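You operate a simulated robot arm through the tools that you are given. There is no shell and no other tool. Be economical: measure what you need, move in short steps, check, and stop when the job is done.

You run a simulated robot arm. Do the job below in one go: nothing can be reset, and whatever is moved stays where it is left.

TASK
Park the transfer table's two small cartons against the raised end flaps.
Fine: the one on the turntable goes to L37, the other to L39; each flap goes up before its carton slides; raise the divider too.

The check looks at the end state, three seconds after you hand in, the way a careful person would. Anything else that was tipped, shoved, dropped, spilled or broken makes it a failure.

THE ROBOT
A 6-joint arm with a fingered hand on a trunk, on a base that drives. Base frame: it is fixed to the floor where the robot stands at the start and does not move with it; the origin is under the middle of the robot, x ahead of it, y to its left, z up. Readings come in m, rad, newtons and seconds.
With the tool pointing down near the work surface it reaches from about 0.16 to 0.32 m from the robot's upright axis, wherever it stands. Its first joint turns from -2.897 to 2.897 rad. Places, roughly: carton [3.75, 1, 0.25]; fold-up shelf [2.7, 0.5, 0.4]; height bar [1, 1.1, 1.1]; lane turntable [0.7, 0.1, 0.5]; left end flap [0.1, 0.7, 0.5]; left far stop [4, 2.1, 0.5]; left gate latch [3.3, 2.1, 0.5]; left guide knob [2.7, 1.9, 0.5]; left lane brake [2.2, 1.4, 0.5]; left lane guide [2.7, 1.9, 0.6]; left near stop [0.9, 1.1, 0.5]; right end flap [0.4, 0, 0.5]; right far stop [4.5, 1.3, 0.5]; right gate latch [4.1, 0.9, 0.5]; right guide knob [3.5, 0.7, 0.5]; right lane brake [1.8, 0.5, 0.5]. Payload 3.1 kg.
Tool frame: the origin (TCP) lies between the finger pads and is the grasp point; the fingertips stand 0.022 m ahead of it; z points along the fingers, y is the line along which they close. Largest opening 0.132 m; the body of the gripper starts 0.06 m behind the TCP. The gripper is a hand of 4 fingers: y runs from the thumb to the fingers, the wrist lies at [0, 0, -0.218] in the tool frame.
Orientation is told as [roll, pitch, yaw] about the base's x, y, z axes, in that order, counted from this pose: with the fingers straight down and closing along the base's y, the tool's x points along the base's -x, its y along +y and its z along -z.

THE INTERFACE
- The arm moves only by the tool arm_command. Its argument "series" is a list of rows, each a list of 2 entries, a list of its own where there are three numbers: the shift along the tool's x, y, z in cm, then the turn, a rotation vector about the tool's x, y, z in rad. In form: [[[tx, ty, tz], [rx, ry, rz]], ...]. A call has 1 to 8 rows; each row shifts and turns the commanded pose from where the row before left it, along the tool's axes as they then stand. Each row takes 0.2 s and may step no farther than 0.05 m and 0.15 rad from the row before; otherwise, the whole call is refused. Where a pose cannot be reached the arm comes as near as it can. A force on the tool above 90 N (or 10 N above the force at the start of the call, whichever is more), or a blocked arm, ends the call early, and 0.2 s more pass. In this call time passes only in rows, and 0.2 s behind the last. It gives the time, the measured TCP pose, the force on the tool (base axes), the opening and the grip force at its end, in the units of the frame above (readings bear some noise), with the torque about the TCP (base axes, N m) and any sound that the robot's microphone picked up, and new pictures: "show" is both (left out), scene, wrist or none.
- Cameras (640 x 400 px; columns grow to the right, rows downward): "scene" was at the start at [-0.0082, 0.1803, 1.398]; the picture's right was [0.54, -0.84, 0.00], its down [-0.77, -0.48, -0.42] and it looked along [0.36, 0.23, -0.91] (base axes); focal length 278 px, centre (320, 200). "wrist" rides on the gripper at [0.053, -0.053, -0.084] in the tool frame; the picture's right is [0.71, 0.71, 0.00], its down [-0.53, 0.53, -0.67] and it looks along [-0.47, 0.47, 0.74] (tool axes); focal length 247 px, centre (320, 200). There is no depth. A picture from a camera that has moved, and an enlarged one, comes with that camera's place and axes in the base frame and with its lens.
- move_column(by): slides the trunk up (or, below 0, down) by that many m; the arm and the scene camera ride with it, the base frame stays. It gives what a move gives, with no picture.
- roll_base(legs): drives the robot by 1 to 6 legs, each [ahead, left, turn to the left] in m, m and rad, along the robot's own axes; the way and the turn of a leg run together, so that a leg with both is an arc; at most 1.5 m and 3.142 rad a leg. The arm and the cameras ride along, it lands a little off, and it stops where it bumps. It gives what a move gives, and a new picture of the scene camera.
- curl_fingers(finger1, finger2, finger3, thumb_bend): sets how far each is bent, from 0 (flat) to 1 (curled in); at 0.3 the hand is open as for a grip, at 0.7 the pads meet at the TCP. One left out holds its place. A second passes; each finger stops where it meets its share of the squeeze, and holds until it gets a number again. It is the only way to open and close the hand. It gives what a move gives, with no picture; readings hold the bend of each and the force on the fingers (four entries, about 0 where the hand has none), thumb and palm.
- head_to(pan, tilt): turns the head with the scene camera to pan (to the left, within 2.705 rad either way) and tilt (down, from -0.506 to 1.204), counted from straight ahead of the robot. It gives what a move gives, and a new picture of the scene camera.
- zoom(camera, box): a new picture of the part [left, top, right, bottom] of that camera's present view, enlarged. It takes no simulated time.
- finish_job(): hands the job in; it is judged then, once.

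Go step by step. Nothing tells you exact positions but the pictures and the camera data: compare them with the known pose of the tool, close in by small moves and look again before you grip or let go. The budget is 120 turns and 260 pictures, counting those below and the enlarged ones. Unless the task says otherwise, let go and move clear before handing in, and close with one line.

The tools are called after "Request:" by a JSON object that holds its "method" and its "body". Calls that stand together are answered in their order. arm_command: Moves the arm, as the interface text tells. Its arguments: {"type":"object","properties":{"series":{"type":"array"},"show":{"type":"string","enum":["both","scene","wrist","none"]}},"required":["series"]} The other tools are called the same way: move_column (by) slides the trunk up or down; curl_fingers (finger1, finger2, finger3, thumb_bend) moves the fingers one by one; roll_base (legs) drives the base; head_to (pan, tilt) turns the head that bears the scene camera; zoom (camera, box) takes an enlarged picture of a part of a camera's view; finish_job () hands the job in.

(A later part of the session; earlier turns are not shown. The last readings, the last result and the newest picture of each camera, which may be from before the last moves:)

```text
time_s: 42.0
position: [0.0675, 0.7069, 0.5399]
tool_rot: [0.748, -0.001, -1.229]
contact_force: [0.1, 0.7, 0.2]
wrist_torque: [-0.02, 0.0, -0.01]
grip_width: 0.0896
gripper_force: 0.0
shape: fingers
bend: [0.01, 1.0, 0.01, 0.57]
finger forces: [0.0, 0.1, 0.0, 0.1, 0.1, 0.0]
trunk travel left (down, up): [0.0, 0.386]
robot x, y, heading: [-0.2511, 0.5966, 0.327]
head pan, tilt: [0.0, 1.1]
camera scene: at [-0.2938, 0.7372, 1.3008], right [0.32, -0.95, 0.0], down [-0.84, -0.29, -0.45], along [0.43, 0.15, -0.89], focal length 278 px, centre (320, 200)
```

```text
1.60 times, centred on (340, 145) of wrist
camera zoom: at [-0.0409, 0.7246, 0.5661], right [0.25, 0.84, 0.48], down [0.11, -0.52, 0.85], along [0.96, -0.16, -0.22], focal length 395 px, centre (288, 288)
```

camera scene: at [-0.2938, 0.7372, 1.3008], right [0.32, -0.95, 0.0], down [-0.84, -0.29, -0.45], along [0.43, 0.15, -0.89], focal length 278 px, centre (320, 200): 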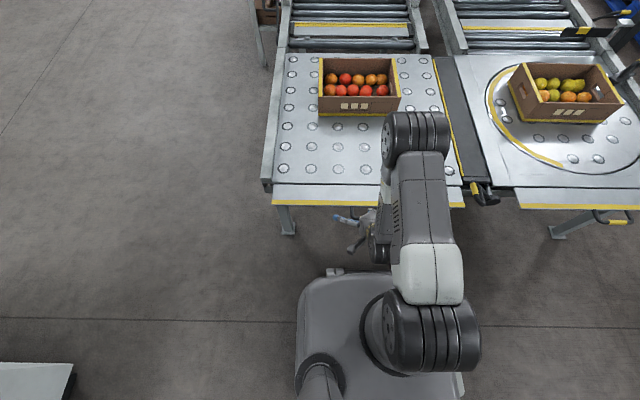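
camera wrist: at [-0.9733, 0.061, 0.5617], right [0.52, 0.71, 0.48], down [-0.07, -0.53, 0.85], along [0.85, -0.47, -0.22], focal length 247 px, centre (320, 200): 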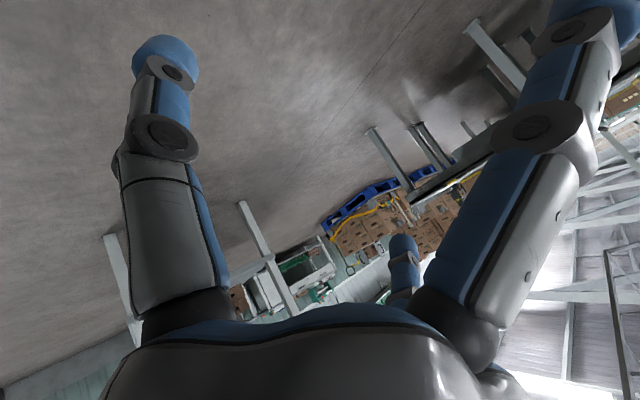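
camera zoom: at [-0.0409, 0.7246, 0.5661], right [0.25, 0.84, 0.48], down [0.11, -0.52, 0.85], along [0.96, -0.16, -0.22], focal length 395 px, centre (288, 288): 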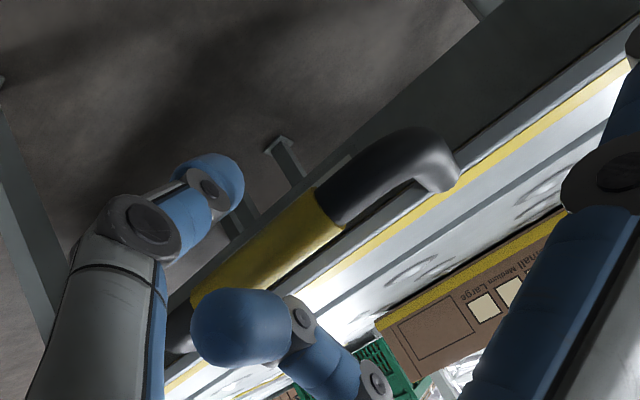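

The thumb sits under the bar with no contact yet. I'll lift 4 cm straight up and look.

Request:
{"method": "arm_command", "body": {"series": [[[0, 1.36, -1.46], [0, 0, 0]], [[0, 1.36, -1.46], [0, 0, 0]]], "show": "both"}}

```text
time_s: 42.6
position: [0.0681, 0.7071, 0.5768]
tool_rot: [0.749, 0.0, -1.229]
contact_force: [-3.7, -3.3, -3.3]
wrist_torque: [-0.1, 0.1, 0.01]
grip_width: 0.0916
gripper_force: 2.3
shape: fingers
bend: [0.01, 1.0, 0.01, 0.54]
finger forces: [0.0, 0.1, 0.0, 0.0, 4.8, 0.1]
out of reach, approached as far as the arm can: row 2
trunk travel left (down, up): [0.0, 0.386]
robot x, y, heading: [-0.2482, 0.5971, 0.326]
head pan, tilt: [0.0, 1.1]
camera scene: at [-0.2946, 0.7367, 1.3008], right [0.32, -0.95, 0.0], down [-0.84, -0.29, -0.45], along [0.43, 0.15, -0.89], focal length 278 px, centre (320, 200)
camera wrist: at [-0.0393, 0.7261, 0.6026], right [0.25, 0.84, 0.48], down [0.11, -0.52, 0.85], along [0.96, -0.16, -0.22], focal length 247 px, centre (320, 200)
```

scene: 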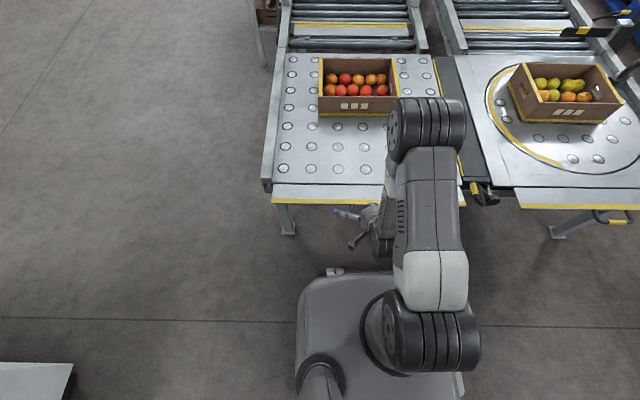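
wrist: 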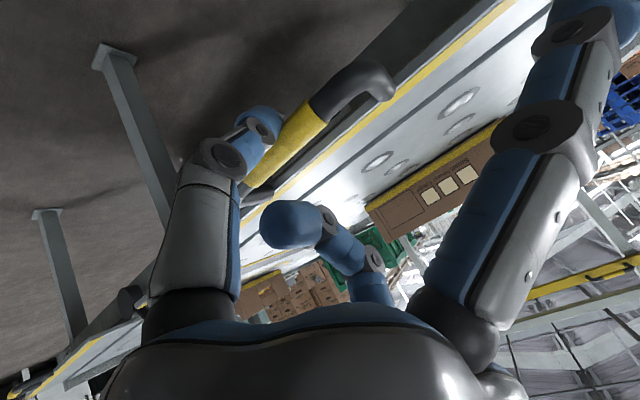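

The thumb has the bar with a light load. The arm is near its reach limit here, so I'll lift with the trunk instead.

Request:
{"method": "move_column", "body": {"by": 0.04}}

Request:
{"method": "zoom", "body": {"camera": "wrist", "box": [140, 20, 540, 270]}}

Request:
{"method": "zoom", "body": {"camera": "scene", "box": [250, 130, 490, 280]}}

```text
time_s: 43.5
position: [0.0693, 0.7106, 0.6148]
tool_rot: [0.751, 0.0, -1.229]
contact_force: [0.0, -0.2, 0.7]
wrist_torque: [0.0, 0.01, 0.07]
grip_width: 0.0898
gripper_force: 0.1
shape: fingers
bend: [0.01, 1.0, 0.01, 0.57]
finger forces: [0.0, 0.0, 0.0, 0.0, 0.0, 0.0]
trunk travel left (down, up): [-0.04, 0.346]
robot x, y, heading: [-0.249, 0.5955, 0.331]
head pan, tilt: [0.0, 1.1]
```

```text
1.60 times, centred on (340, 145) of wrist
camera zoom: at [-0.0381, 0.7267, 0.6414], right [0.25, 0.84, 0.48], down [0.11, -0.52, 0.85], along [0.96, -0.16, -0.22], focal length 395 px, centre (288, 288)
```

zoom: 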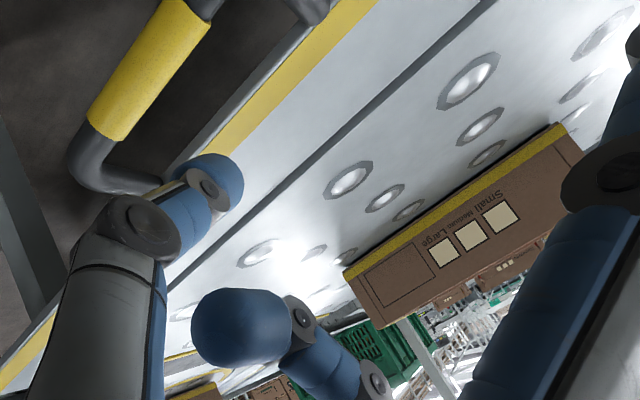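

```text
2.67 times, centred on (370, 205) of scene
camera zoom: at [-0.2943, 0.7371, 1.3395], right [0.32, -0.95, 0.0], down [-0.84, -0.29, -0.45], along [0.43, 0.15, -0.89], focal length 741 px, centre (187, 187)
```

zoom: 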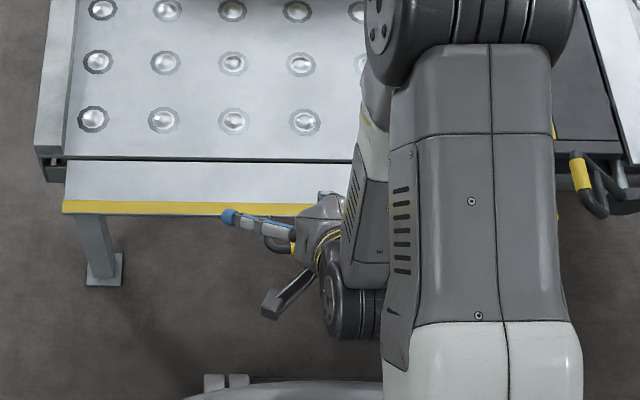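

The thumb slid off the bar because at 45° it is too steep, and the flap is still down. I'll back off, return to the earlier pocket position, then curl the thumb under so the bar is trapped between thumb and finger2 tip before lifting.

Request:
{"method": "roll_base", "body": {"legs": [[-0.07, 0, 0]]}}

Request:
{"method": "move_column", "body": {"by": -0.04}}

Request:
{"method": "arm_command", "body": {"series": [[[0, -1.2, 1.3], [0, 0, 0]], [[0, -1.2, 1.3], [0, 0, 0]]], "show": "none"}}

```text
time_s: 44.5
position: [0.0025, 0.6862, 0.6141]
tool_rot: [0.751, 0.001, -1.231]
contact_force: [-0.3, -0.3, 0.0]
wrist_torque: [-0.03, 0.0, 0.0]
grip_width: 0.0893
gripper_force: 0.1
shape: fingers
bend: [0.01, 1.0, 0.01, 0.57]
finger forces: [0.0, 0.0, 0.1, 0.0, 0.1, 0.0]
trunk travel left (down, up): [-0.04, 0.346]
robot x, y, heading: [-0.3158, 0.5751, 0.327]
head pan, tilt: [0.0, 1.1]
camera scene: at [-0.3615, 0.714, 1.3394], right [0.32, -0.95, 0.0], down [-0.84, -0.29, -0.45], along [0.43, 0.15, -0.89], focal length 278 px, centre (320, 200)
```

scene: 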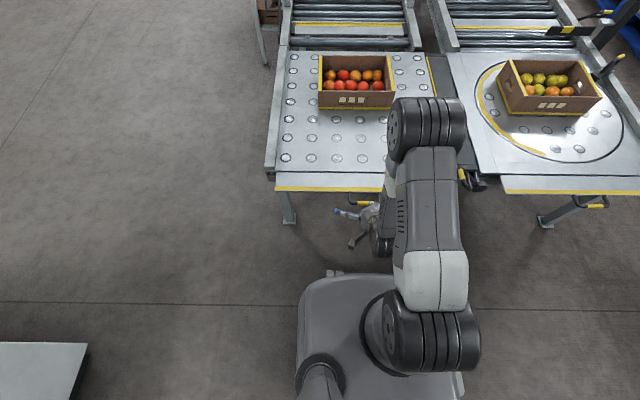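

```text
time_s: 45.3
position: [0.0039, 0.6862, 0.5762]
tool_rot: [0.75, 0.001, -1.229]
contact_force: [0.2, -0.3, -0.2]
wrist_torque: [0.01, 0.0, 0.02]
grip_width: 0.0896
gripper_force: 0.1
shape: fingers
bend: [0.01, 1.0, 0.01, 0.57]
finger forces: [0.0, 0.0, 0.1, 0.1, 0.0, 0.0]
trunk travel left (down, up): [0.0, 0.386]
robot x, y, heading: [-0.3158, 0.5716, 0.325]
head pan, tilt: [0.0, 1.1]
```

```text
time_s: 45.9
position: [0.0018, 0.6852, 0.5402]
tool_rot: [0.749, -0.001, -1.229]
contact_force: [-0.3, -0.3, -0.4]
wrist_torque: [0.0, 0.02, -0.03]
grip_width: 0.0896
gripper_force: 0.1
shape: fingers
bend: [0.01, 1.0, 0.01, 0.57]
finger forces: [0.1, 0.0, 0.1, 0.0, 0.0, 0.1]
trunk travel left (down, up): [0.0, 0.386]
robot x, y, heading: [-0.3177, 0.574, 0.325]
head pan, tilt: [0.0, 1.1]
```

Back at the pre-position. I'll roll ahead into the pocket and curl the thumb around the bar.

Request:
{"method": "roll_base", "body": {"legs": [[0.073, 0, 0]]}}

Request:
{"method": "curl_fingers", "body": {"thumb_bend": 0.9}}

Request:
{"method": "zoom", "body": {"camera": "wrist", "box": [140, 20, 540, 270]}}

```text
time_s: 46.9
position: [0.0725, 0.7091, 0.5398]
tool_rot: [0.748, 0.0, -1.232]
contact_force: [0.0, -0.1, -0.7]
wrist_torque: [0.0, 0.0, -0.04]
grip_width: 0.0894
gripper_force: 0.0
shape: fingers
bend: [0.01, 1.0, 0.01, 0.57]
finger forces: [0.0, 0.1, 0.0, 0.0, 0.0, 0.0]
trunk travel left (down, up): [0.0, 0.386]
robot x, y, heading: [-0.248, 0.5997, 0.328]
head pan, tilt: [0.0, 1.1]
camera scene: at [-0.2894, 0.7385, 1.3008], right [0.32, -0.95, 0.0], down [-0.84, -0.29, -0.45], along [0.43, 0.15, -0.89], focal length 278 px, centre (320, 200)
```

scene: 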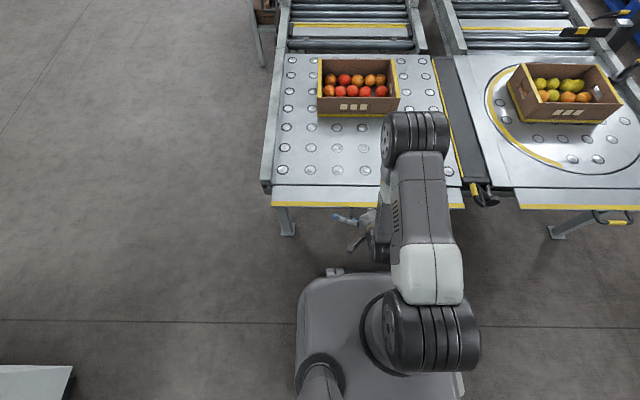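

```text
time_s: 47.9
position: [0.0712, 0.7091, 0.5404]
tool_rot: [0.75, 0.0, -1.234]
contact_force: [-8.3, -2.9, -2.4]
wrist_torque: [-0.01, -0.02, -0.01]
grip_width: 0.083
gripper_force: 14.0
shape: fingers
bend: [0.01, 1.0, 0.01, 0.81]
finger forces: [0.0, 14.2, 0.0, 0.0, 13.8, 0.0]
trunk travel left (down, up): [0.0, 0.386]
robot x, y, heading: [-0.2428, 0.5981, 0.324]
head pan, tilt: [0.0, 1.1]
```

```text
1.60 times, centred on (340, 145) of wrist
camera zoom: at [-0.036, 0.7261, 0.5662], right [0.25, 0.84, 0.48], down [0.11, -0.52, 0.85], along [0.96, -0.16, -0.22], focal length 395 px, centre (288, 288)
```

zoom: 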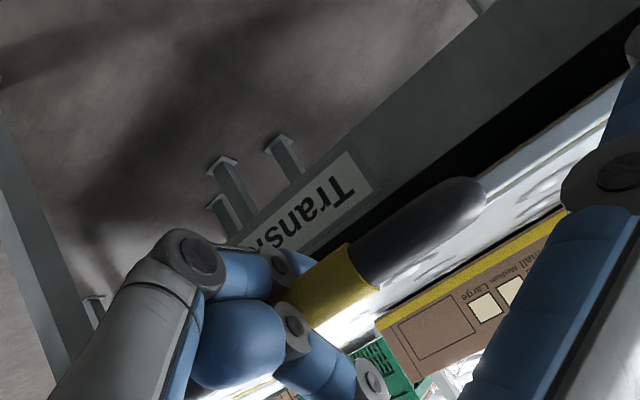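

The bar is gripped between thumb and finger2 at about 14 N. Next I'll lift with the trunk.

Request:
{"method": "move_column", "body": {"by": 0.05}}

Request:
{"method": "zoom", "body": {"camera": "wrist", "box": [140, 20, 540, 270]}}

```text
time_s: 48.9
position: [0.0718, 0.7085, 0.5895]
tool_rot: [0.75, 0.0, -1.231]
contact_force: [-0.4, -0.7, 0.4]
wrist_torque: [-0.01, 0.01, -0.03]
grip_width: 0.0835
gripper_force: 0.1
shape: fingers
bend: [0.01, 1.0, 0.01, 0.87]
finger forces: [0.1, 0.0, 0.1, 0.1, 0.4, 0.0]
trunk travel left (down, up): [-0.05, 0.336]
robot x, y, heading: [-0.2436, 0.5975, 0.328]
head pan, tilt: [0.0, 1.1]
```

```text
1.60 times, centred on (340, 145) of wrist
camera zoom: at [-0.0353, 0.7262, 0.6149], right [0.25, 0.84, 0.48], down [0.11, -0.52, 0.85], along [0.96, -0.16, -0.22], focal length 395 px, centre (288, 288)
```

zoom: 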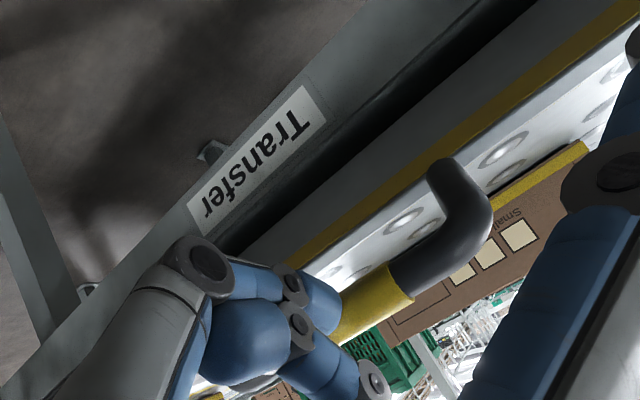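

The flap is rising with the bar still held. I'll keep following the arc, alternating small rolls ahead and trunk lifts.

Request:
{"method": "roll_base", "body": {"legs": [[0.012, 0, 0]]}}

Request:
{"method": "move_column", "body": {"by": 0.03}}

Request:
{"method": "roll_base", "body": {"legs": [[0.022, 0, 0]]}}

Request:
{"method": "move_column", "body": {"by": 0.02}}

Request:
{"method": "zoom", "body": {"camera": "wrist", "box": [140, 20, 540, 270]}}

```text
time_s: 49.6
position: [0.0842, 0.7123, 0.5888]
tool_rot: [0.749, 0.0, -1.233]
contact_force: [0.1, -0.3, 0.1]
wrist_torque: [-0.01, 0.03, -0.02]
grip_width: 0.0837
gripper_force: 0.4
shape: fingers
bend: [0.01, 1.0, 0.01, 0.87]
finger forces: [0.1, 0.1, 0.0, 0.0, 0.7, 0.1]
trunk travel left (down, up): [-0.05, 0.336]
robot x, y, heading: [-0.2338, 0.6007, 0.327]
head pan, tilt: [0.0, 1.1]
camera scene: at [-0.2778, 0.7424, 1.3494], right [0.32, -0.95, 0.0], down [-0.84, -0.29, -0.45], along [0.43, 0.15, -0.89], focal length 278 px, centre (320, 200)
```

scene: 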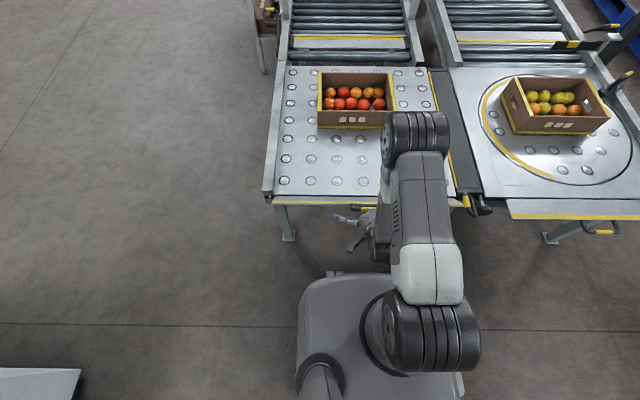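

```text
time_s: 50.4
position: [0.0846, 0.7132, 0.619]
tool_rot: [0.75, -0.001, -1.234]
contact_force: [-0.6, 1.2, -0.4]
wrist_torque: [0.0, 0.02, -0.02]
grip_width: 0.0836
gripper_force: 0.1
shape: fingers
bend: [0.01, 1.0, 0.01, 0.87]
finger forces: [0.1, 0.0, 0.1, 0.0, 0.0, 0.0]
trunk travel left (down, up): [-0.08, 0.306]
robot x, y, heading: [-0.2329, 0.5998, 0.327]
head pan, tilt: [0.0, 1.1]
```

```text
time_s: 51.1
position: [0.103, 0.7184, 0.6187]
tool_rot: [0.752, -0.001, -1.234]
contact_force: [-10.0, -2.0, 13.9]
wrist_torque: [0.03, -0.03, 0.0]
grip_width: 0.0844
gripper_force: 8.3
shape: fingers
bend: [0.01, 1.0, 0.01, 0.92]
finger forces: [0.0, 0.1, 0.0, 0.0, 16.7, 0.0]
trunk travel left (down, up): [-0.08, 0.306]
robot x, y, heading: [-0.2136, 0.6117, 0.329]
head pan, tilt: [0.0, 1.1]
camera scene: at [-0.2601, 0.7484, 1.3798], right [0.32, -0.95, 0.0], down [-0.84, -0.28, -0.46], along [0.43, 0.15, -0.89], focal length 278 px, centre (320, 200)
```

scene: 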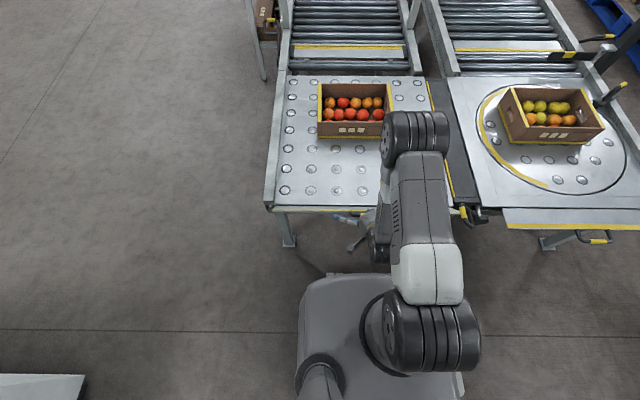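

```text
time_s: 51.8
position: [0.1052, 0.7193, 0.6392]
tool_rot: [0.748, 0.001, -1.234]
contact_force: [0.0, 0.3, 0.0]
wrist_torque: [0.01, 0.03, 0.03]
grip_width: 0.0836
gripper_force: 0.1
shape: fingers
bend: [0.01, 1.0, 0.01, 0.87]
finger forces: [0.0, 0.0, 0.0, 0.0, 0.0, 0.0]
trunk travel left (down, up): [-0.1, 0.286]
robot x, y, heading: [-0.2121, 0.6037, 0.325]
head pan, tilt: [0.0, 1.1]
```

```text
1.60 times, centred on (340, 145) of wrist
camera zoom: at [-0.0034, 0.7369, 0.6655], right [0.25, 0.84, 0.48], down [0.11, -0.52, 0.85], along [0.96, -0.16, -0.22], focal length 395 px, centre (288, 288)
```

zoom: 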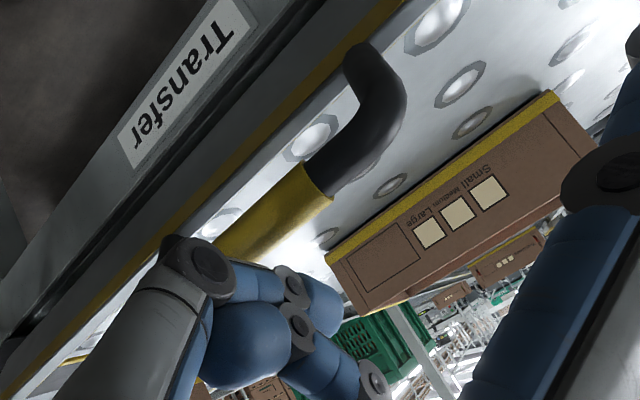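

The flap looks steep now. I'll check from the scene camera before continuing.

Request:
{"method": "zoom", "body": {"camera": "scene", "box": [255, 170, 415, 270]}}

Request:
{"method": "zoom", "body": {"camera": "wrist", "box": [0, 0, 640, 400]}}

```text
4.00 times, centred on (335, 220) of scene
camera zoom: at [-0.2577, 0.7493, 1.4002], right [0.32, -0.95, 0.0], down [-0.84, -0.29, -0.45], along [0.43, 0.15, -0.89], focal length 1112 px, centre (260, 120)
```

zoom: 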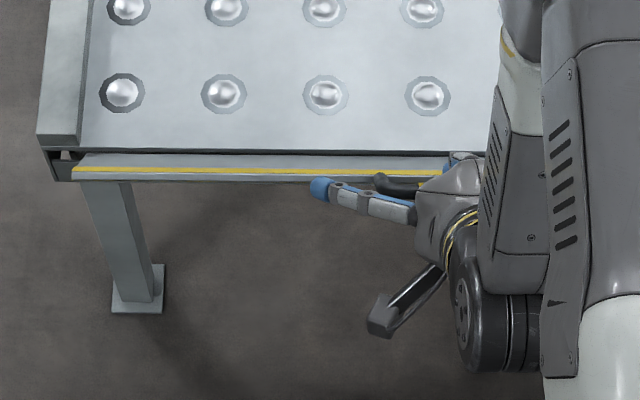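

```text
1.00 times, centred on (320, 200) of wrist (not enlarged: the box is as wide or as high as the picture)
camera zoom: at [-0.0034, 0.7369, 0.6655], right [0.25, 0.84, 0.48], down [0.11, -0.52, 0.85], along [0.96, -0.16, -0.22], focal length 247 px, centre (320, 200)
```

zoom: 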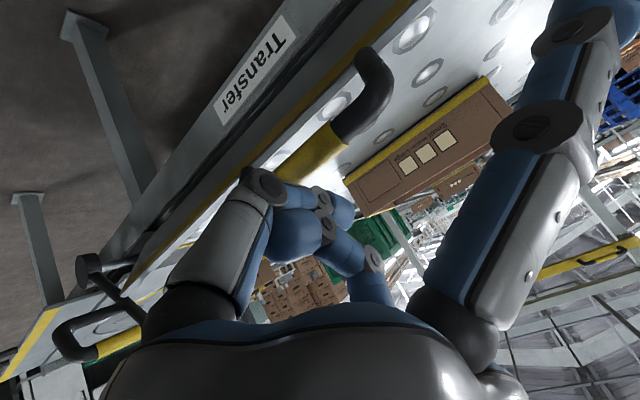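

The flap is at roughly 55°. I'll continue along the arc to vertical.

Request:
{"method": "roll_base", "body": {"legs": [[0.022, 0, 0]]}}

Request:
{"method": "move_column", "body": {"by": 0.016}}

Request:
{"method": "roll_base", "body": {"legs": [[0.022, 0, 0]]}}

Request:
{"method": "zoom", "body": {"camera": "wrist", "box": [140, 20, 540, 270]}}

Request:
{"method": "zoom", "body": {"camera": "scene", "box": [255, 170, 415, 270]}}

```text
time_s: 52.6
position: [0.1267, 0.7268, 0.6388]
tool_rot: [0.747, 0.0, -1.234]
contact_force: [0.0, 0.4, 0.7]
wrist_torque: [0.0, 0.02, 0.01]
grip_width: 0.0841
gripper_force: 0.1
shape: fingers
bend: [0.01, 1.0, 0.01, 0.87]
finger forces: [0.0, 0.0, 0.0, 0.0, 0.0, 0.1]
trunk travel left (down, up): [-0.1, 0.286]
robot x, y, heading: [-0.1892, 0.6195, 0.323]
head pan, tilt: [0.0, 1.1]
camera scene: at [-0.2354, 0.7568, 1.4001], right [0.32, -0.95, 0.0], down [-0.84, -0.28, -0.45], along [0.43, 0.14, -0.89], focal length 278 px, centre (320, 200)
```

scene: 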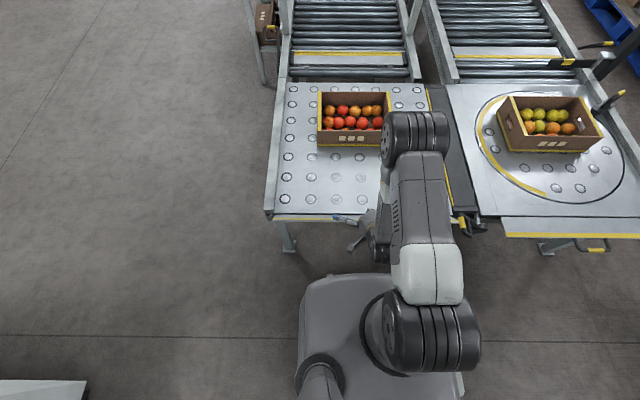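

```text
time_s: 53.2
position: [0.1252, 0.7256, 0.6561]
tool_rot: [0.749, -0.001, -1.235]
contact_force: [-0.3, 0.6, -0.6]
wrist_torque: [0.05, -0.03, -0.05]
grip_width: 0.0837
gripper_force: 0.1
shape: fingers
bend: [0.01, 1.0, 0.01, 0.87]
finger forces: [0.1, 0.0, 0.1, 0.0, 0.0, 0.0]
trunk travel left (down, up): [-0.116, 0.27]
robot x, y, heading: [-0.193, 0.6136, 0.323]
head pan, tilt: [0.0, 1.1]
```

```text
time_s: 54.0
position: [0.1467, 0.734, 0.655]
tool_rot: [0.747, 0.0, -1.233]
contact_force: [0.7, 0.3, 0.6]
wrist_torque: [0.03, -0.01, -0.03]
grip_width: 0.0839
gripper_force: 0.1
shape: fingers
bend: [0.01, 1.0, 0.01, 0.87]
finger forces: [0.0, 0.0, 0.0, 0.0, 0.0, 0.0]
trunk travel left (down, up): [-0.116, 0.27]
robot x, y, heading: [-0.1722, 0.621, 0.325]
head pan, tilt: [0.0, 1.1]
camera scene: at [-0.2144, 0.7638, 1.4163], right [0.32, -0.95, 0.0], down [-0.84, -0.28, -0.45], along [0.43, 0.14, -0.89], focal length 278 px, centre (320, 200)
```

scene: 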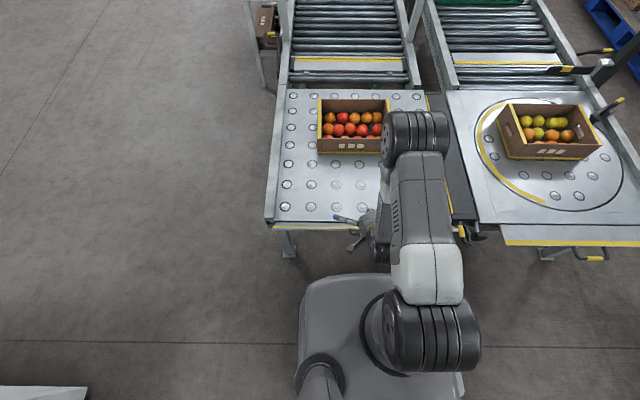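

```text
1.60 times, centred on (340, 145) of wrist
camera zoom: at [0.0391, 0.7511, 0.6814], right [0.26, 0.84, 0.48], down [0.11, -0.52, 0.85], along [0.96, -0.16, -0.22], focal length 395 px, centre (288, 288)
```

zoom: 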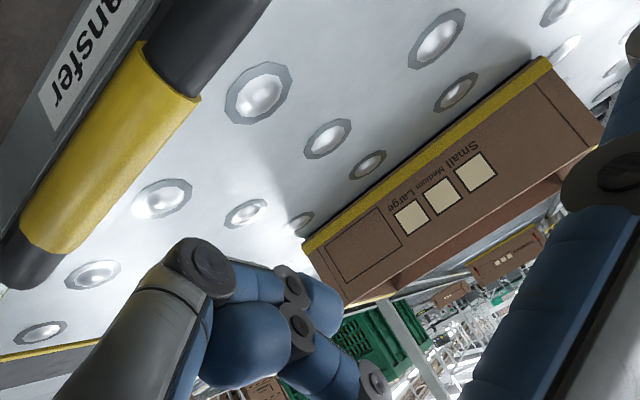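

```text
4.00 times, centred on (335, 220) of scene
camera zoom: at [-0.2144, 0.7638, 1.4163], right [0.32, -0.95, 0.0], down [-0.84, -0.28, -0.45], along [0.43, 0.14, -0.89], focal length 1112 px, centre (260, 120)
```

zoom: 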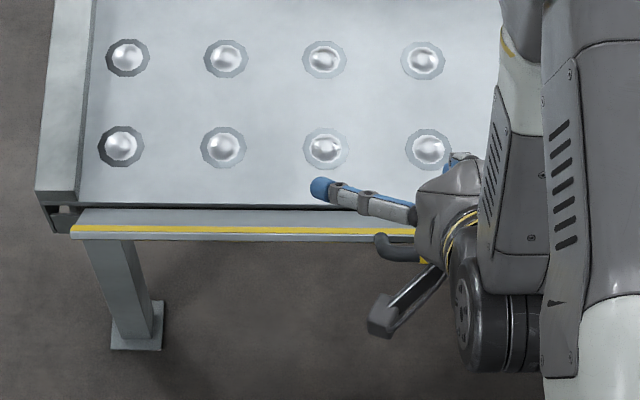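

The hand lost the bar near 50°, but friction holds the flap there. I'll back away, turn the hand vertical and push the bar forward with the back of finger2, which gives a tall flat contact.

Request:
{"method": "roll_base", "body": {"legs": [[-0.16, 0, 0]]}}

Request:
{"method": "arm_command", "body": {"series": [[[0, 0, 0], [0.15, 0, 0]], [[0, 0, 0], [0.15, 0, 0]], [[0, 0, 0], [0.15, 0, 0]], [[0, 0, 0], [0.15, 0, 0]], [[0, 0, 0], [0.148, 0, 0]]], "show": "none"}}

Request:
{"method": "curl_fingers", "body": {"finger1": 0.3, "finger2": 0.3, "finger3": 0.3, "thumb_bend": 0.3}}

Request:
{"method": "zoom", "body": {"camera": "scene", "box": [240, 130, 480, 280]}}

Request:
{"method": "zoom", "body": {"camera": "wrist", "box": [0, 0, 640, 400]}}

```text
time_s: 55.5
position: [-0.0028, 0.6832, 0.6551]
tool_rot: [0.75, 0.001, -1.231]
contact_force: [-0.7, -0.2, 0.4]
wrist_torque: [0.05, 0.01, 0.03]
grip_width: 0.0835
gripper_force: 0.1
shape: fingers
bend: [0.01, 1.0, 0.01, 0.87]
finger forces: [0.1, 0.1, 0.0, 0.0, 0.0, 0.1]
trunk travel left (down, up): [-0.116, 0.27]
robot x, y, heading: [-0.3196, 0.5727, 0.328]
head pan, tilt: [0.0, 1.1]
camera scene: at [-0.3675, 0.7121, 1.4163], right [0.32, -0.95, 0.0], down [-0.84, -0.29, -0.45], along [0.43, 0.15, -0.89], focal length 278 px, centre (320, 200)
```

scene: 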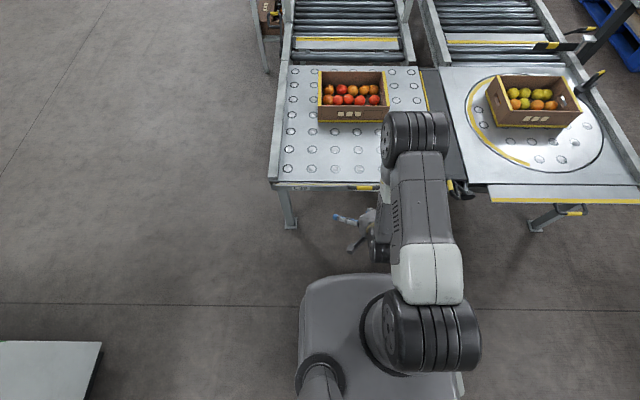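

```text
time_s: 56.7
position: [-0.0039, 0.6828, 0.6565]
tool_rot: [0.001, -0.001, -1.232]
contact_force: [-0.4, -0.6, -0.3]
wrist_torque: [0.0, -0.02, 0.0]
grip_width: 0.0838
gripper_force: 0.0
shape: fingers
bend: [0.01, 1.0, 0.01, 0.87]
finger forces: [0.1, 0.1, 0.0, 0.1, 0.1, 0.1]
trunk travel left (down, up): [-0.116, 0.27]
robot x, y, heading: [-0.3254, 0.5704, 0.326]
head pan, tilt: [0.0, 1.1]
```

```text
time_s: 57.7
position: [-0.0038, 0.6824, 0.6556]
tool_rot: [0.001, 0.0, -1.232]
contact_force: [-0.2, 0.4, 0.8]
wrist_torque: [0.0, 0.01, 0.02]
grip_width: 0.088
gripper_force: 0.1
shape: fingers
bend: [0.3, 0.3, 0.3, 0.3]
finger forces: [0.0, 0.0, 0.1, 0.0, 0.0, 0.1]
trunk travel left (down, up): [-0.116, 0.27]
robot x, y, heading: [-0.3214, 0.5709, 0.328]
head pan, tilt: [0.0, 1.1]
```

```text
2.67 times, centred on (360, 205) of scene
camera zoom: at [-0.3662, 0.7125, 1.4163], right [0.32, -0.95, 0.0], down [-0.84, -0.29, -0.45], along [0.43, 0.15, -0.89], focal length 741 px, centre (213, 187)
```

zoom: 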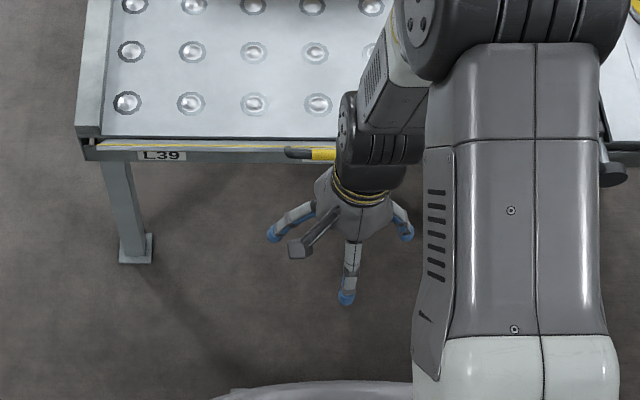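

```text
1.00 times, centred on (320, 200) of wrist (not enlarged: the box is as wide or as high as the picture)
camera zoom: at [-0.0718, 0.7148, 0.7406], right [0.43, 0.9, 0.0], down [0.67, -0.32, 0.67], along [0.6, -0.29, -0.74], focal length 247 px, centre (320, 200)
```

zoom: 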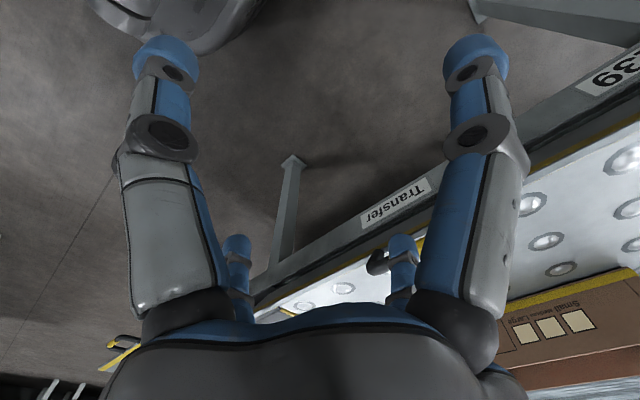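

L39 is now readable under the flap, which stands at about 50°. I'll lower the hand a little and roll ahead, pushing the bar with finger2's back.

Request:
{"method": "move_column", "body": {"by": -0.035}}

Request:
{"method": "roll_base", "body": {"legs": [[0.055, 0, 0]]}}

Request:
{"method": "zoom", "body": {"camera": "wrist", "box": [0, 0, 640, 400]}}

```text
time_s: 58.5
position: [-0.0039, 0.6828, 0.6197]
tool_rot: [0.002, -0.001, -1.231]
contact_force: [0.2, 0.8, 0.4]
wrist_torque: [-0.01, 0.01, 0.02]
grip_width: 0.088
gripper_force: 0.1
shape: fingers
bend: [0.3, 0.3, 0.3, 0.3]
finger forces: [0.1, 0.0, 0.0, 0.1, 0.0, 0.0]
trunk travel left (down, up): [-0.081, 0.305]
robot x, y, heading: [-0.322, 0.5704, 0.325]
head pan, tilt: [0.0, 1.1]
```

```text
time_s: 59.4
position: [0.0496, 0.7018, 0.6206]
tool_rot: [0.0, 0.001, -1.233]
contact_force: [-0.5, -0.6, -0.7]
wrist_torque: [0.0, 0.03, 0.02]
grip_width: 0.0881
gripper_force: 0.1
shape: fingers
bend: [0.3, 0.3, 0.3, 0.3]
finger forces: [0.1, 0.0, 0.1, 0.0, 0.0, 0.0]
trunk travel left (down, up): [-0.081, 0.305]
robot x, y, heading: [-0.2665, 0.5898, 0.322]
head pan, tilt: [0.0, 1.1]
camera scene: at [-0.3122, 0.7308, 1.3808], right [0.32, -0.95, 0.0], down [-0.84, -0.29, -0.45], along [0.43, 0.15, -0.89], focal length 278 px, centre (320, 200)
```

scene: 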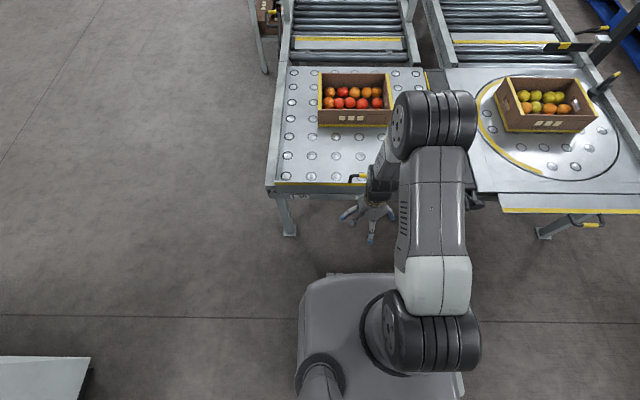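

```text
1.00 times, centred on (320, 200) of wrist (not enlarged: the box is as wide or as high as the picture)
camera zoom: at [-0.0185, 0.7331, 0.7048], right [0.43, 0.9, 0.0], down [0.67, -0.32, 0.67], along [0.6, -0.29, -0.74], focal length 247 px, centre (320, 200)
```

zoom: 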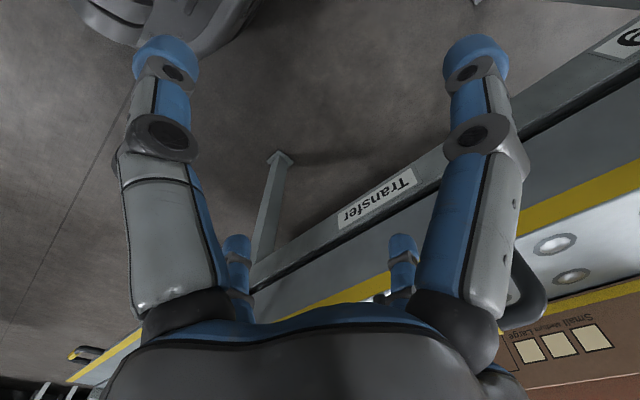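

The flap is getting steeper. I'll push a little farther until it seats.

Request:
{"method": "roll_base", "body": {"legs": [[0.03, 0, 0]]}}

Request:
{"method": "zoom", "body": {"camera": "scene", "box": [255, 140, 415, 240]}}

```text
time_s: 60.2
position: [0.0784, 0.7105, 0.62]
tool_rot: [-0.001, 0.001, -1.232]
contact_force: [0.2, 0.7, -0.5]
wrist_torque: [-0.04, 0.04, 0.0]
grip_width: 0.0879
gripper_force: 0.2
shape: fingers
bend: [0.3, 0.3, 0.3, 0.3]
finger forces: [0.0, 0.0, 0.1, 0.0, 0.0, 0.1]
trunk travel left (down, up): [-0.081, 0.305]
robot x, y, heading: [-0.2392, 0.5968, 0.328]
head pan, tilt: [0.0, 1.1]
camera scene: at [-0.284, 0.7404, 1.3808], right [0.32, -0.95, 0.0], down [-0.84, -0.29, -0.45], along [0.43, 0.15, -0.89], focal length 278 px, centre (320, 200)
```

scene: 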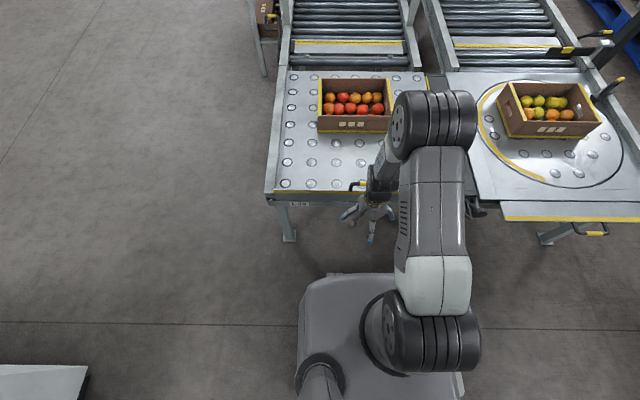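

```text
4.00 times, centred on (335, 190) of scene
camera zoom: at [-0.284, 0.7404, 1.3808], right [0.32, -0.95, 0.0], down [-0.84, -0.29, -0.45], along [0.43, 0.15, -0.89], focal length 1112 px, centre (260, 240)
```

zoom: 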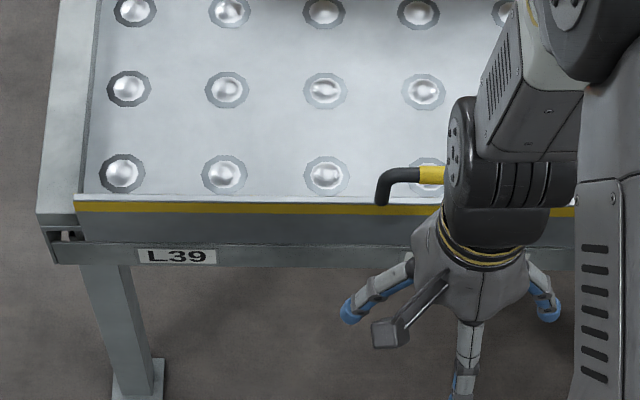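

The flap is close to vertical with its outer face toward us. One more push to find its stop.

Request:
{"method": "roll_base", "body": {"legs": [[0.02, 0, 0]]}}

Request:
{"method": "zoom", "body": {"camera": "scene", "box": [255, 140, 415, 240]}}

Request:
{"method": "zoom", "body": {"camera": "wrist", "box": [0, 0, 640, 400]}}

```text
time_s: 61.0
position: [0.0955, 0.7181, 0.6211]
tool_rot: [0.0, 0.0, -1.233]
contact_force: [-1.6, -0.6, 0.4]
wrist_torque: [-0.01, 0.01, 0.01]
grip_width: 0.0882
gripper_force: 1.0
shape: fingers
bend: [0.3, 0.32, 0.3, 0.3]
finger forces: [0.1, 1.8, 0.0, 0.0, 0.0, 0.1]
trunk travel left (down, up): [-0.081, 0.305]
robot x, y, heading: [-0.2231, 0.6061, 0.339]
head pan, tilt: [0.0, 1.1]
camera scene: at [-0.2658, 0.7466, 1.3808], right [0.32, -0.95, 0.0], down [-0.84, -0.29, -0.45], along [0.43, 0.15, -0.89], focal length 278 px, centre (320, 200)
```

scene: 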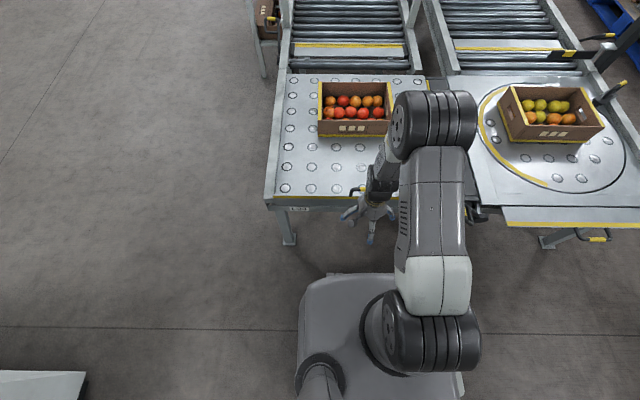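

```text
4.00 times, centred on (335, 190) of scene
camera zoom: at [-0.2658, 0.7466, 1.3808], right [0.32, -0.95, 0.0], down [-0.84, -0.29, -0.45], along [0.43, 0.15, -0.89], focal length 1112 px, centre (260, 240)
```

zoom: 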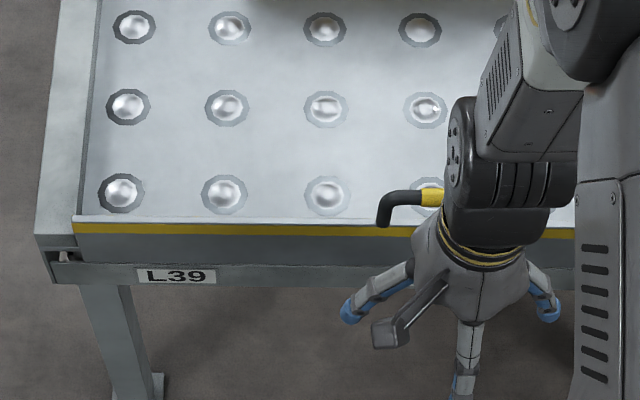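

```text
1.00 times, centred on (320, 200) of wrist (not enlarged: the box is as wide or as high as the picture)
camera zoom: at [0.0281, 0.7489, 0.7049], right [0.43, 0.9, 0.0], down [0.67, -0.32, 0.67], along [0.6, -0.29, -0.74], focal length 247 px, centre (320, 200)
```

zoom: 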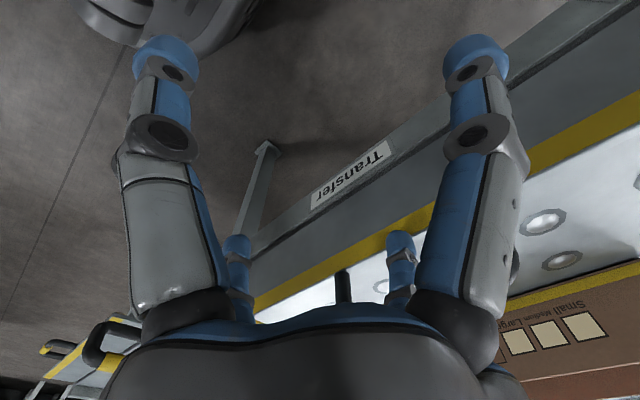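

Light contact only so far. Another 2 cm to confirm the stop.

Request:
{"method": "roll_base", "body": {"legs": [[0.02, 0, 0]]}}

Request:
{"method": "zoom", "body": {"camera": "scene", "box": [255, 140, 415, 240]}}

```text
time_s: 61.8
position: [0.1129, 0.7229, 0.6206]
tool_rot: [-0.003, 0.002, -1.23]
contact_force: [-17.9, -5.8, 2.0]
wrist_torque: [0.19, -0.55, 0.06]
grip_width: 0.0878
gripper_force: 9.9
shape: fingers
bend: [0.3, 0.47, 0.3, 0.3]
finger forces: [0.1, 20.8, 0.0, 0.1, 0.0, 0.0]
trunk travel left (down, up): [-0.081, 0.305]
robot x, y, heading: [-0.2034, 0.6109, 0.327]
head pan, tilt: [0.0, 1.1]
camera scene: at [-0.25, 0.752, 1.3808], right [0.32, -0.95, 0.0], down [-0.84, -0.29, -0.46], along [0.43, 0.15, -0.89], focal length 278 px, centre (320, 200)
```

scene: 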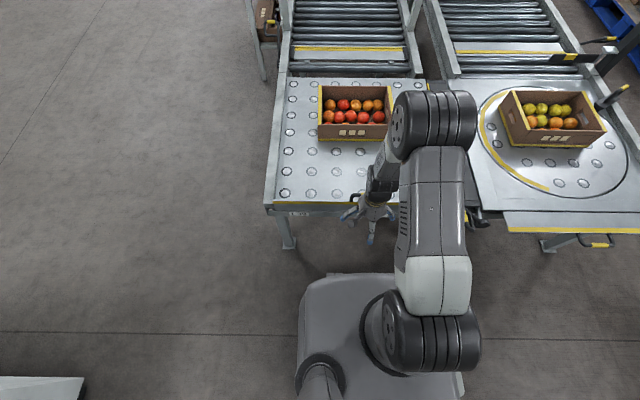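

```text
4.00 times, centred on (335, 190) of scene
camera zoom: at [-0.25, 0.752, 1.3808], right [0.32, -0.95, 0.0], down [-0.84, -0.29, -0.46], along [0.43, 0.15, -0.89], focal length 1112 px, centre (260, 240)
```

zoom: 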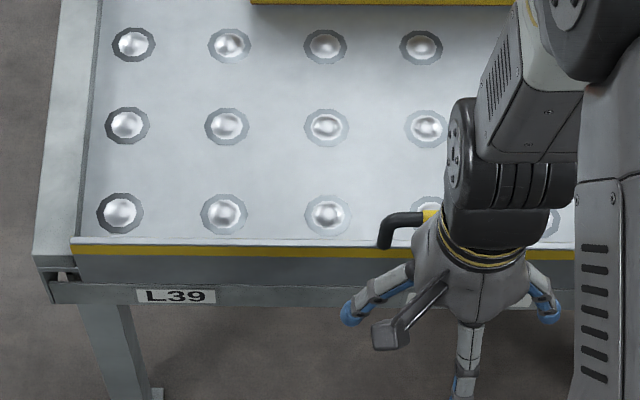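

The flap hit its stop at about 20 N, so L39's flap is up. I'll back away and look closely at the divider lever and that it stays up.

Request:
{"method": "roll_base", "body": {"legs": [[-0.25, 0, 0]]}}

Request:
{"method": "head_to", "body": {"pan": -0.45, "tilt": 0.95}}

Request:
{"method": "zoom", "body": {"camera": "wrist", "box": [0, 0, 640, 400]}}

```text
time_s: 63.6
position: [-0.1261, 0.642, 0.621]
tool_rot: [-0.004, 0.0, -1.23]
contact_force: [0.3, 0.0, -0.6]
wrist_torque: [0.03, -0.01, 0.01]
grip_width: 0.0877
gripper_force: 0.0
shape: fingers
bend: [0.3, 0.3, 0.3, 0.3]
finger forces: [0.0, 0.1, 0.1, 0.0, 0.0, 0.0]
trunk travel left (down, up): [-0.081, 0.305]
robot x, y, heading: [-0.442, 0.5339, 0.326]
head pan, tilt: [0.0, 1.1]
camera scene: at [-0.4876, 0.6713, 1.3808], right [0.32, -0.95, 0.0], down [-0.84, -0.29, -0.45], along [0.43, 0.15, -0.89], focal length 278 px, centre (320, 200)
```

scene: 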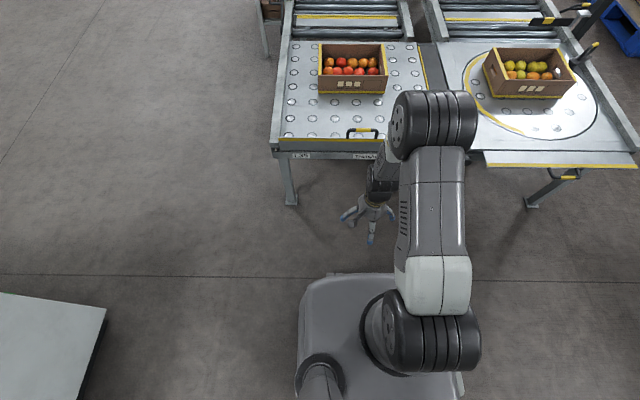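

```text
time_s: 64.5
position: [-0.126, 0.642, 0.6195]
tool_rot: [-0.002, 0.0, -1.231]
contact_force: [-0.4, -0.3, 0.7]
wrist_torque: [0.0, 0.03, 0.03]
grip_width: 0.088
gripper_force: 0.1
shape: fingers
bend: [0.3, 0.3, 0.3, 0.3]
finger forces: [0.1, 0.1, 0.1, 0.0, 0.0, 0.0]
trunk travel left (down, up): [-0.081, 0.305]
robot x, y, heading: [-0.4435, 0.5296, 0.328]
head pan, tilt: [-0.45, 0.949]
camera scene: at [-0.4743, 0.6424, 1.391], right [-0.12, -0.99, 0.0], down [-0.81, 0.1, -0.58], along [0.58, -0.07, -0.81], focal length 278 px, centre (320, 200)
```

scene: 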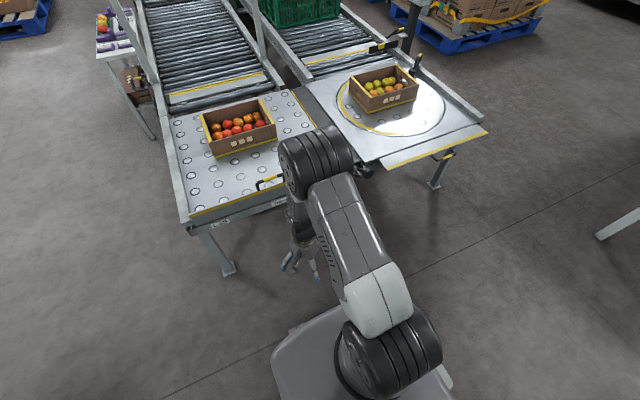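

```text
1.00 times, centred on (320, 200) of wrist (not enlarged: the box is as wide or as high as the picture)
camera zoom: at [-0.1935, 0.6737, 0.705], right [0.43, 0.9, 0.0], down [0.67, -0.32, 0.67], along [0.6, -0.29, -0.75], focal length 247 px, centre (320, 200)
```

zoom: 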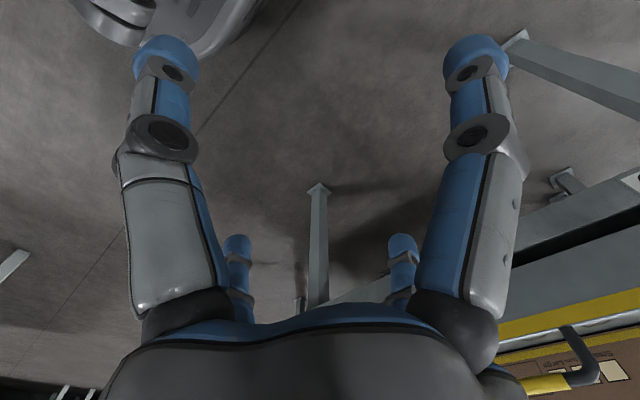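

The left flap stays up on its own. I'll shift right to get a clear view of the divider lever.

Request:
{"method": "roll_base", "body": {"legs": [[0, -0.3, 0]]}}

Request:
{"method": "head_to", "body": {"pan": 0.0, "tilt": 0.85}}

Request:
{"method": "zoom", "body": {"camera": "scene", "box": [230, 80, 390, 180]}}

```text
time_s: 66.6
position: [-0.0292, 0.3577, 0.6201]
tool_rot: [-0.003, 0.001, -1.231]
contact_force: [0.7, 0.0, -0.3]
wrist_torque: [-0.05, 0.0, -0.03]
grip_width: 0.088
gripper_force: 0.0
shape: fingers
bend: [0.3, 0.3, 0.3, 0.3]
finger forces: [0.0, 0.1, 0.1, 0.0, 0.0, 0.1]
trunk travel left (down, up): [-0.081, 0.305]
robot x, y, heading: [-0.3485, 0.2441, 0.324]
head pan, tilt: [-0.45, 0.949]
camera scene: at [-0.3773, 0.3567, 1.3911], right [-0.12, -0.99, 0.0], down [-0.81, 0.1, -0.58], along [0.58, -0.07, -0.81], focal length 278 px, centre (320, 200)
```

scene: 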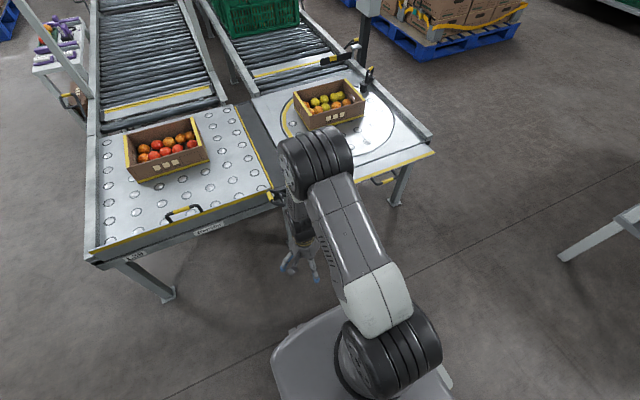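

```text
time_s: 67.5
position: [-0.0299, 0.3564, 0.6198]
tool_rot: [-0.004, 0.0, -1.232]
contact_force: [0.1, 0.0, 0.1]
wrist_torque: [0.06, 0.0, 0.0]
grip_width: 0.0882
gripper_force: 0.0
shape: fingers
bend: [0.3, 0.3, 0.3, 0.3]
finger forces: [0.0, 0.0, 0.0, 0.1, 0.0, 0.0]
trunk travel left (down, up): [-0.081, 0.305]
robot x, y, heading: [-0.3471, 0.2447, 0.322]
head pan, tilt: [0.0, 0.85]
camera scene: at [-0.3756, 0.3914, 1.3985], right [0.32, -0.95, 0.0], down [-0.71, -0.24, -0.66], along [0.63, 0.21, -0.75], focal length 278 px, centre (320, 200)
```

scene: 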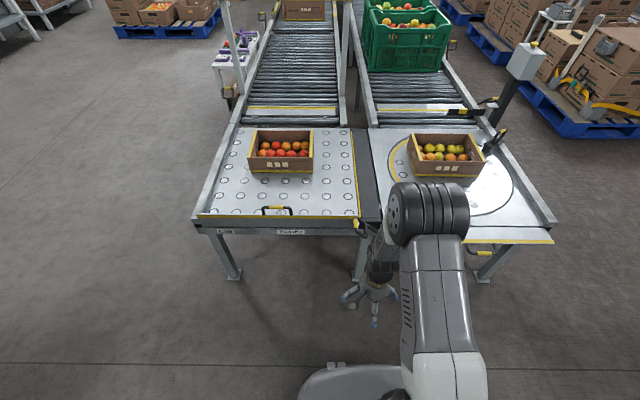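

```text
4.00 times, centred on (310, 130) of scene
camera zoom: at [-0.3756, 0.3914, 1.3985], right [0.32, -0.95, 0.0], down [-0.71, -0.24, -0.66], along [0.63, 0.21, -0.75], focal length 1112 px, centre (360, 480)
```

zoom: 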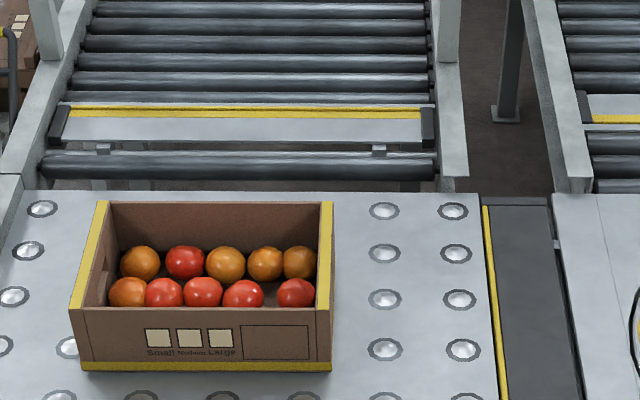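

Request:
{"method": "zoom", "body": {"camera": "scene", "box": [325, 185, 421, 245]}}

Request:
{"method": "zoom", "body": {"camera": "wrist", "box": [300, 100, 640, 400]}}

```text
6.67 times, centred on (373, 215) of scene
camera zoom: at [-0.3756, 0.3914, 1.3985], right [0.32, -0.95, 0.0], down [-0.71, -0.24, -0.66], along [0.63, 0.21, -0.75], focal length 1853 px, centre (-33, 100)
```

zoom: 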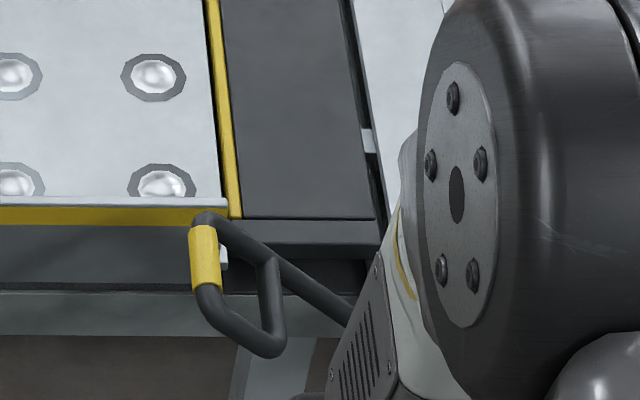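

```text
1.33 times, centred on (470, 250) of wrist
camera zoom: at [-0.0967, 0.3883, 0.705], right [0.43, 0.9, 0.0], down [0.67, -0.32, 0.67], along [0.6, -0.29, -0.75], focal length 329 px, centre (120, 133)
```

zoom: 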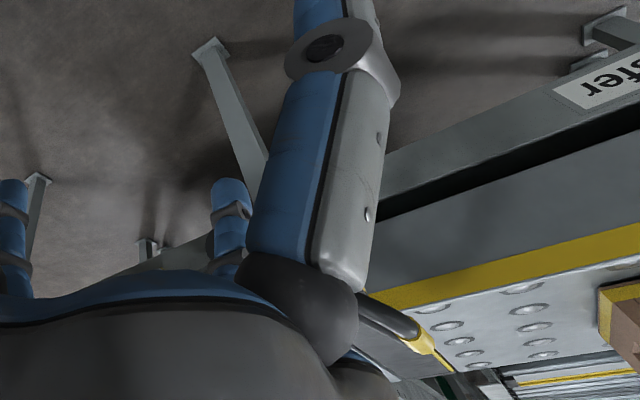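

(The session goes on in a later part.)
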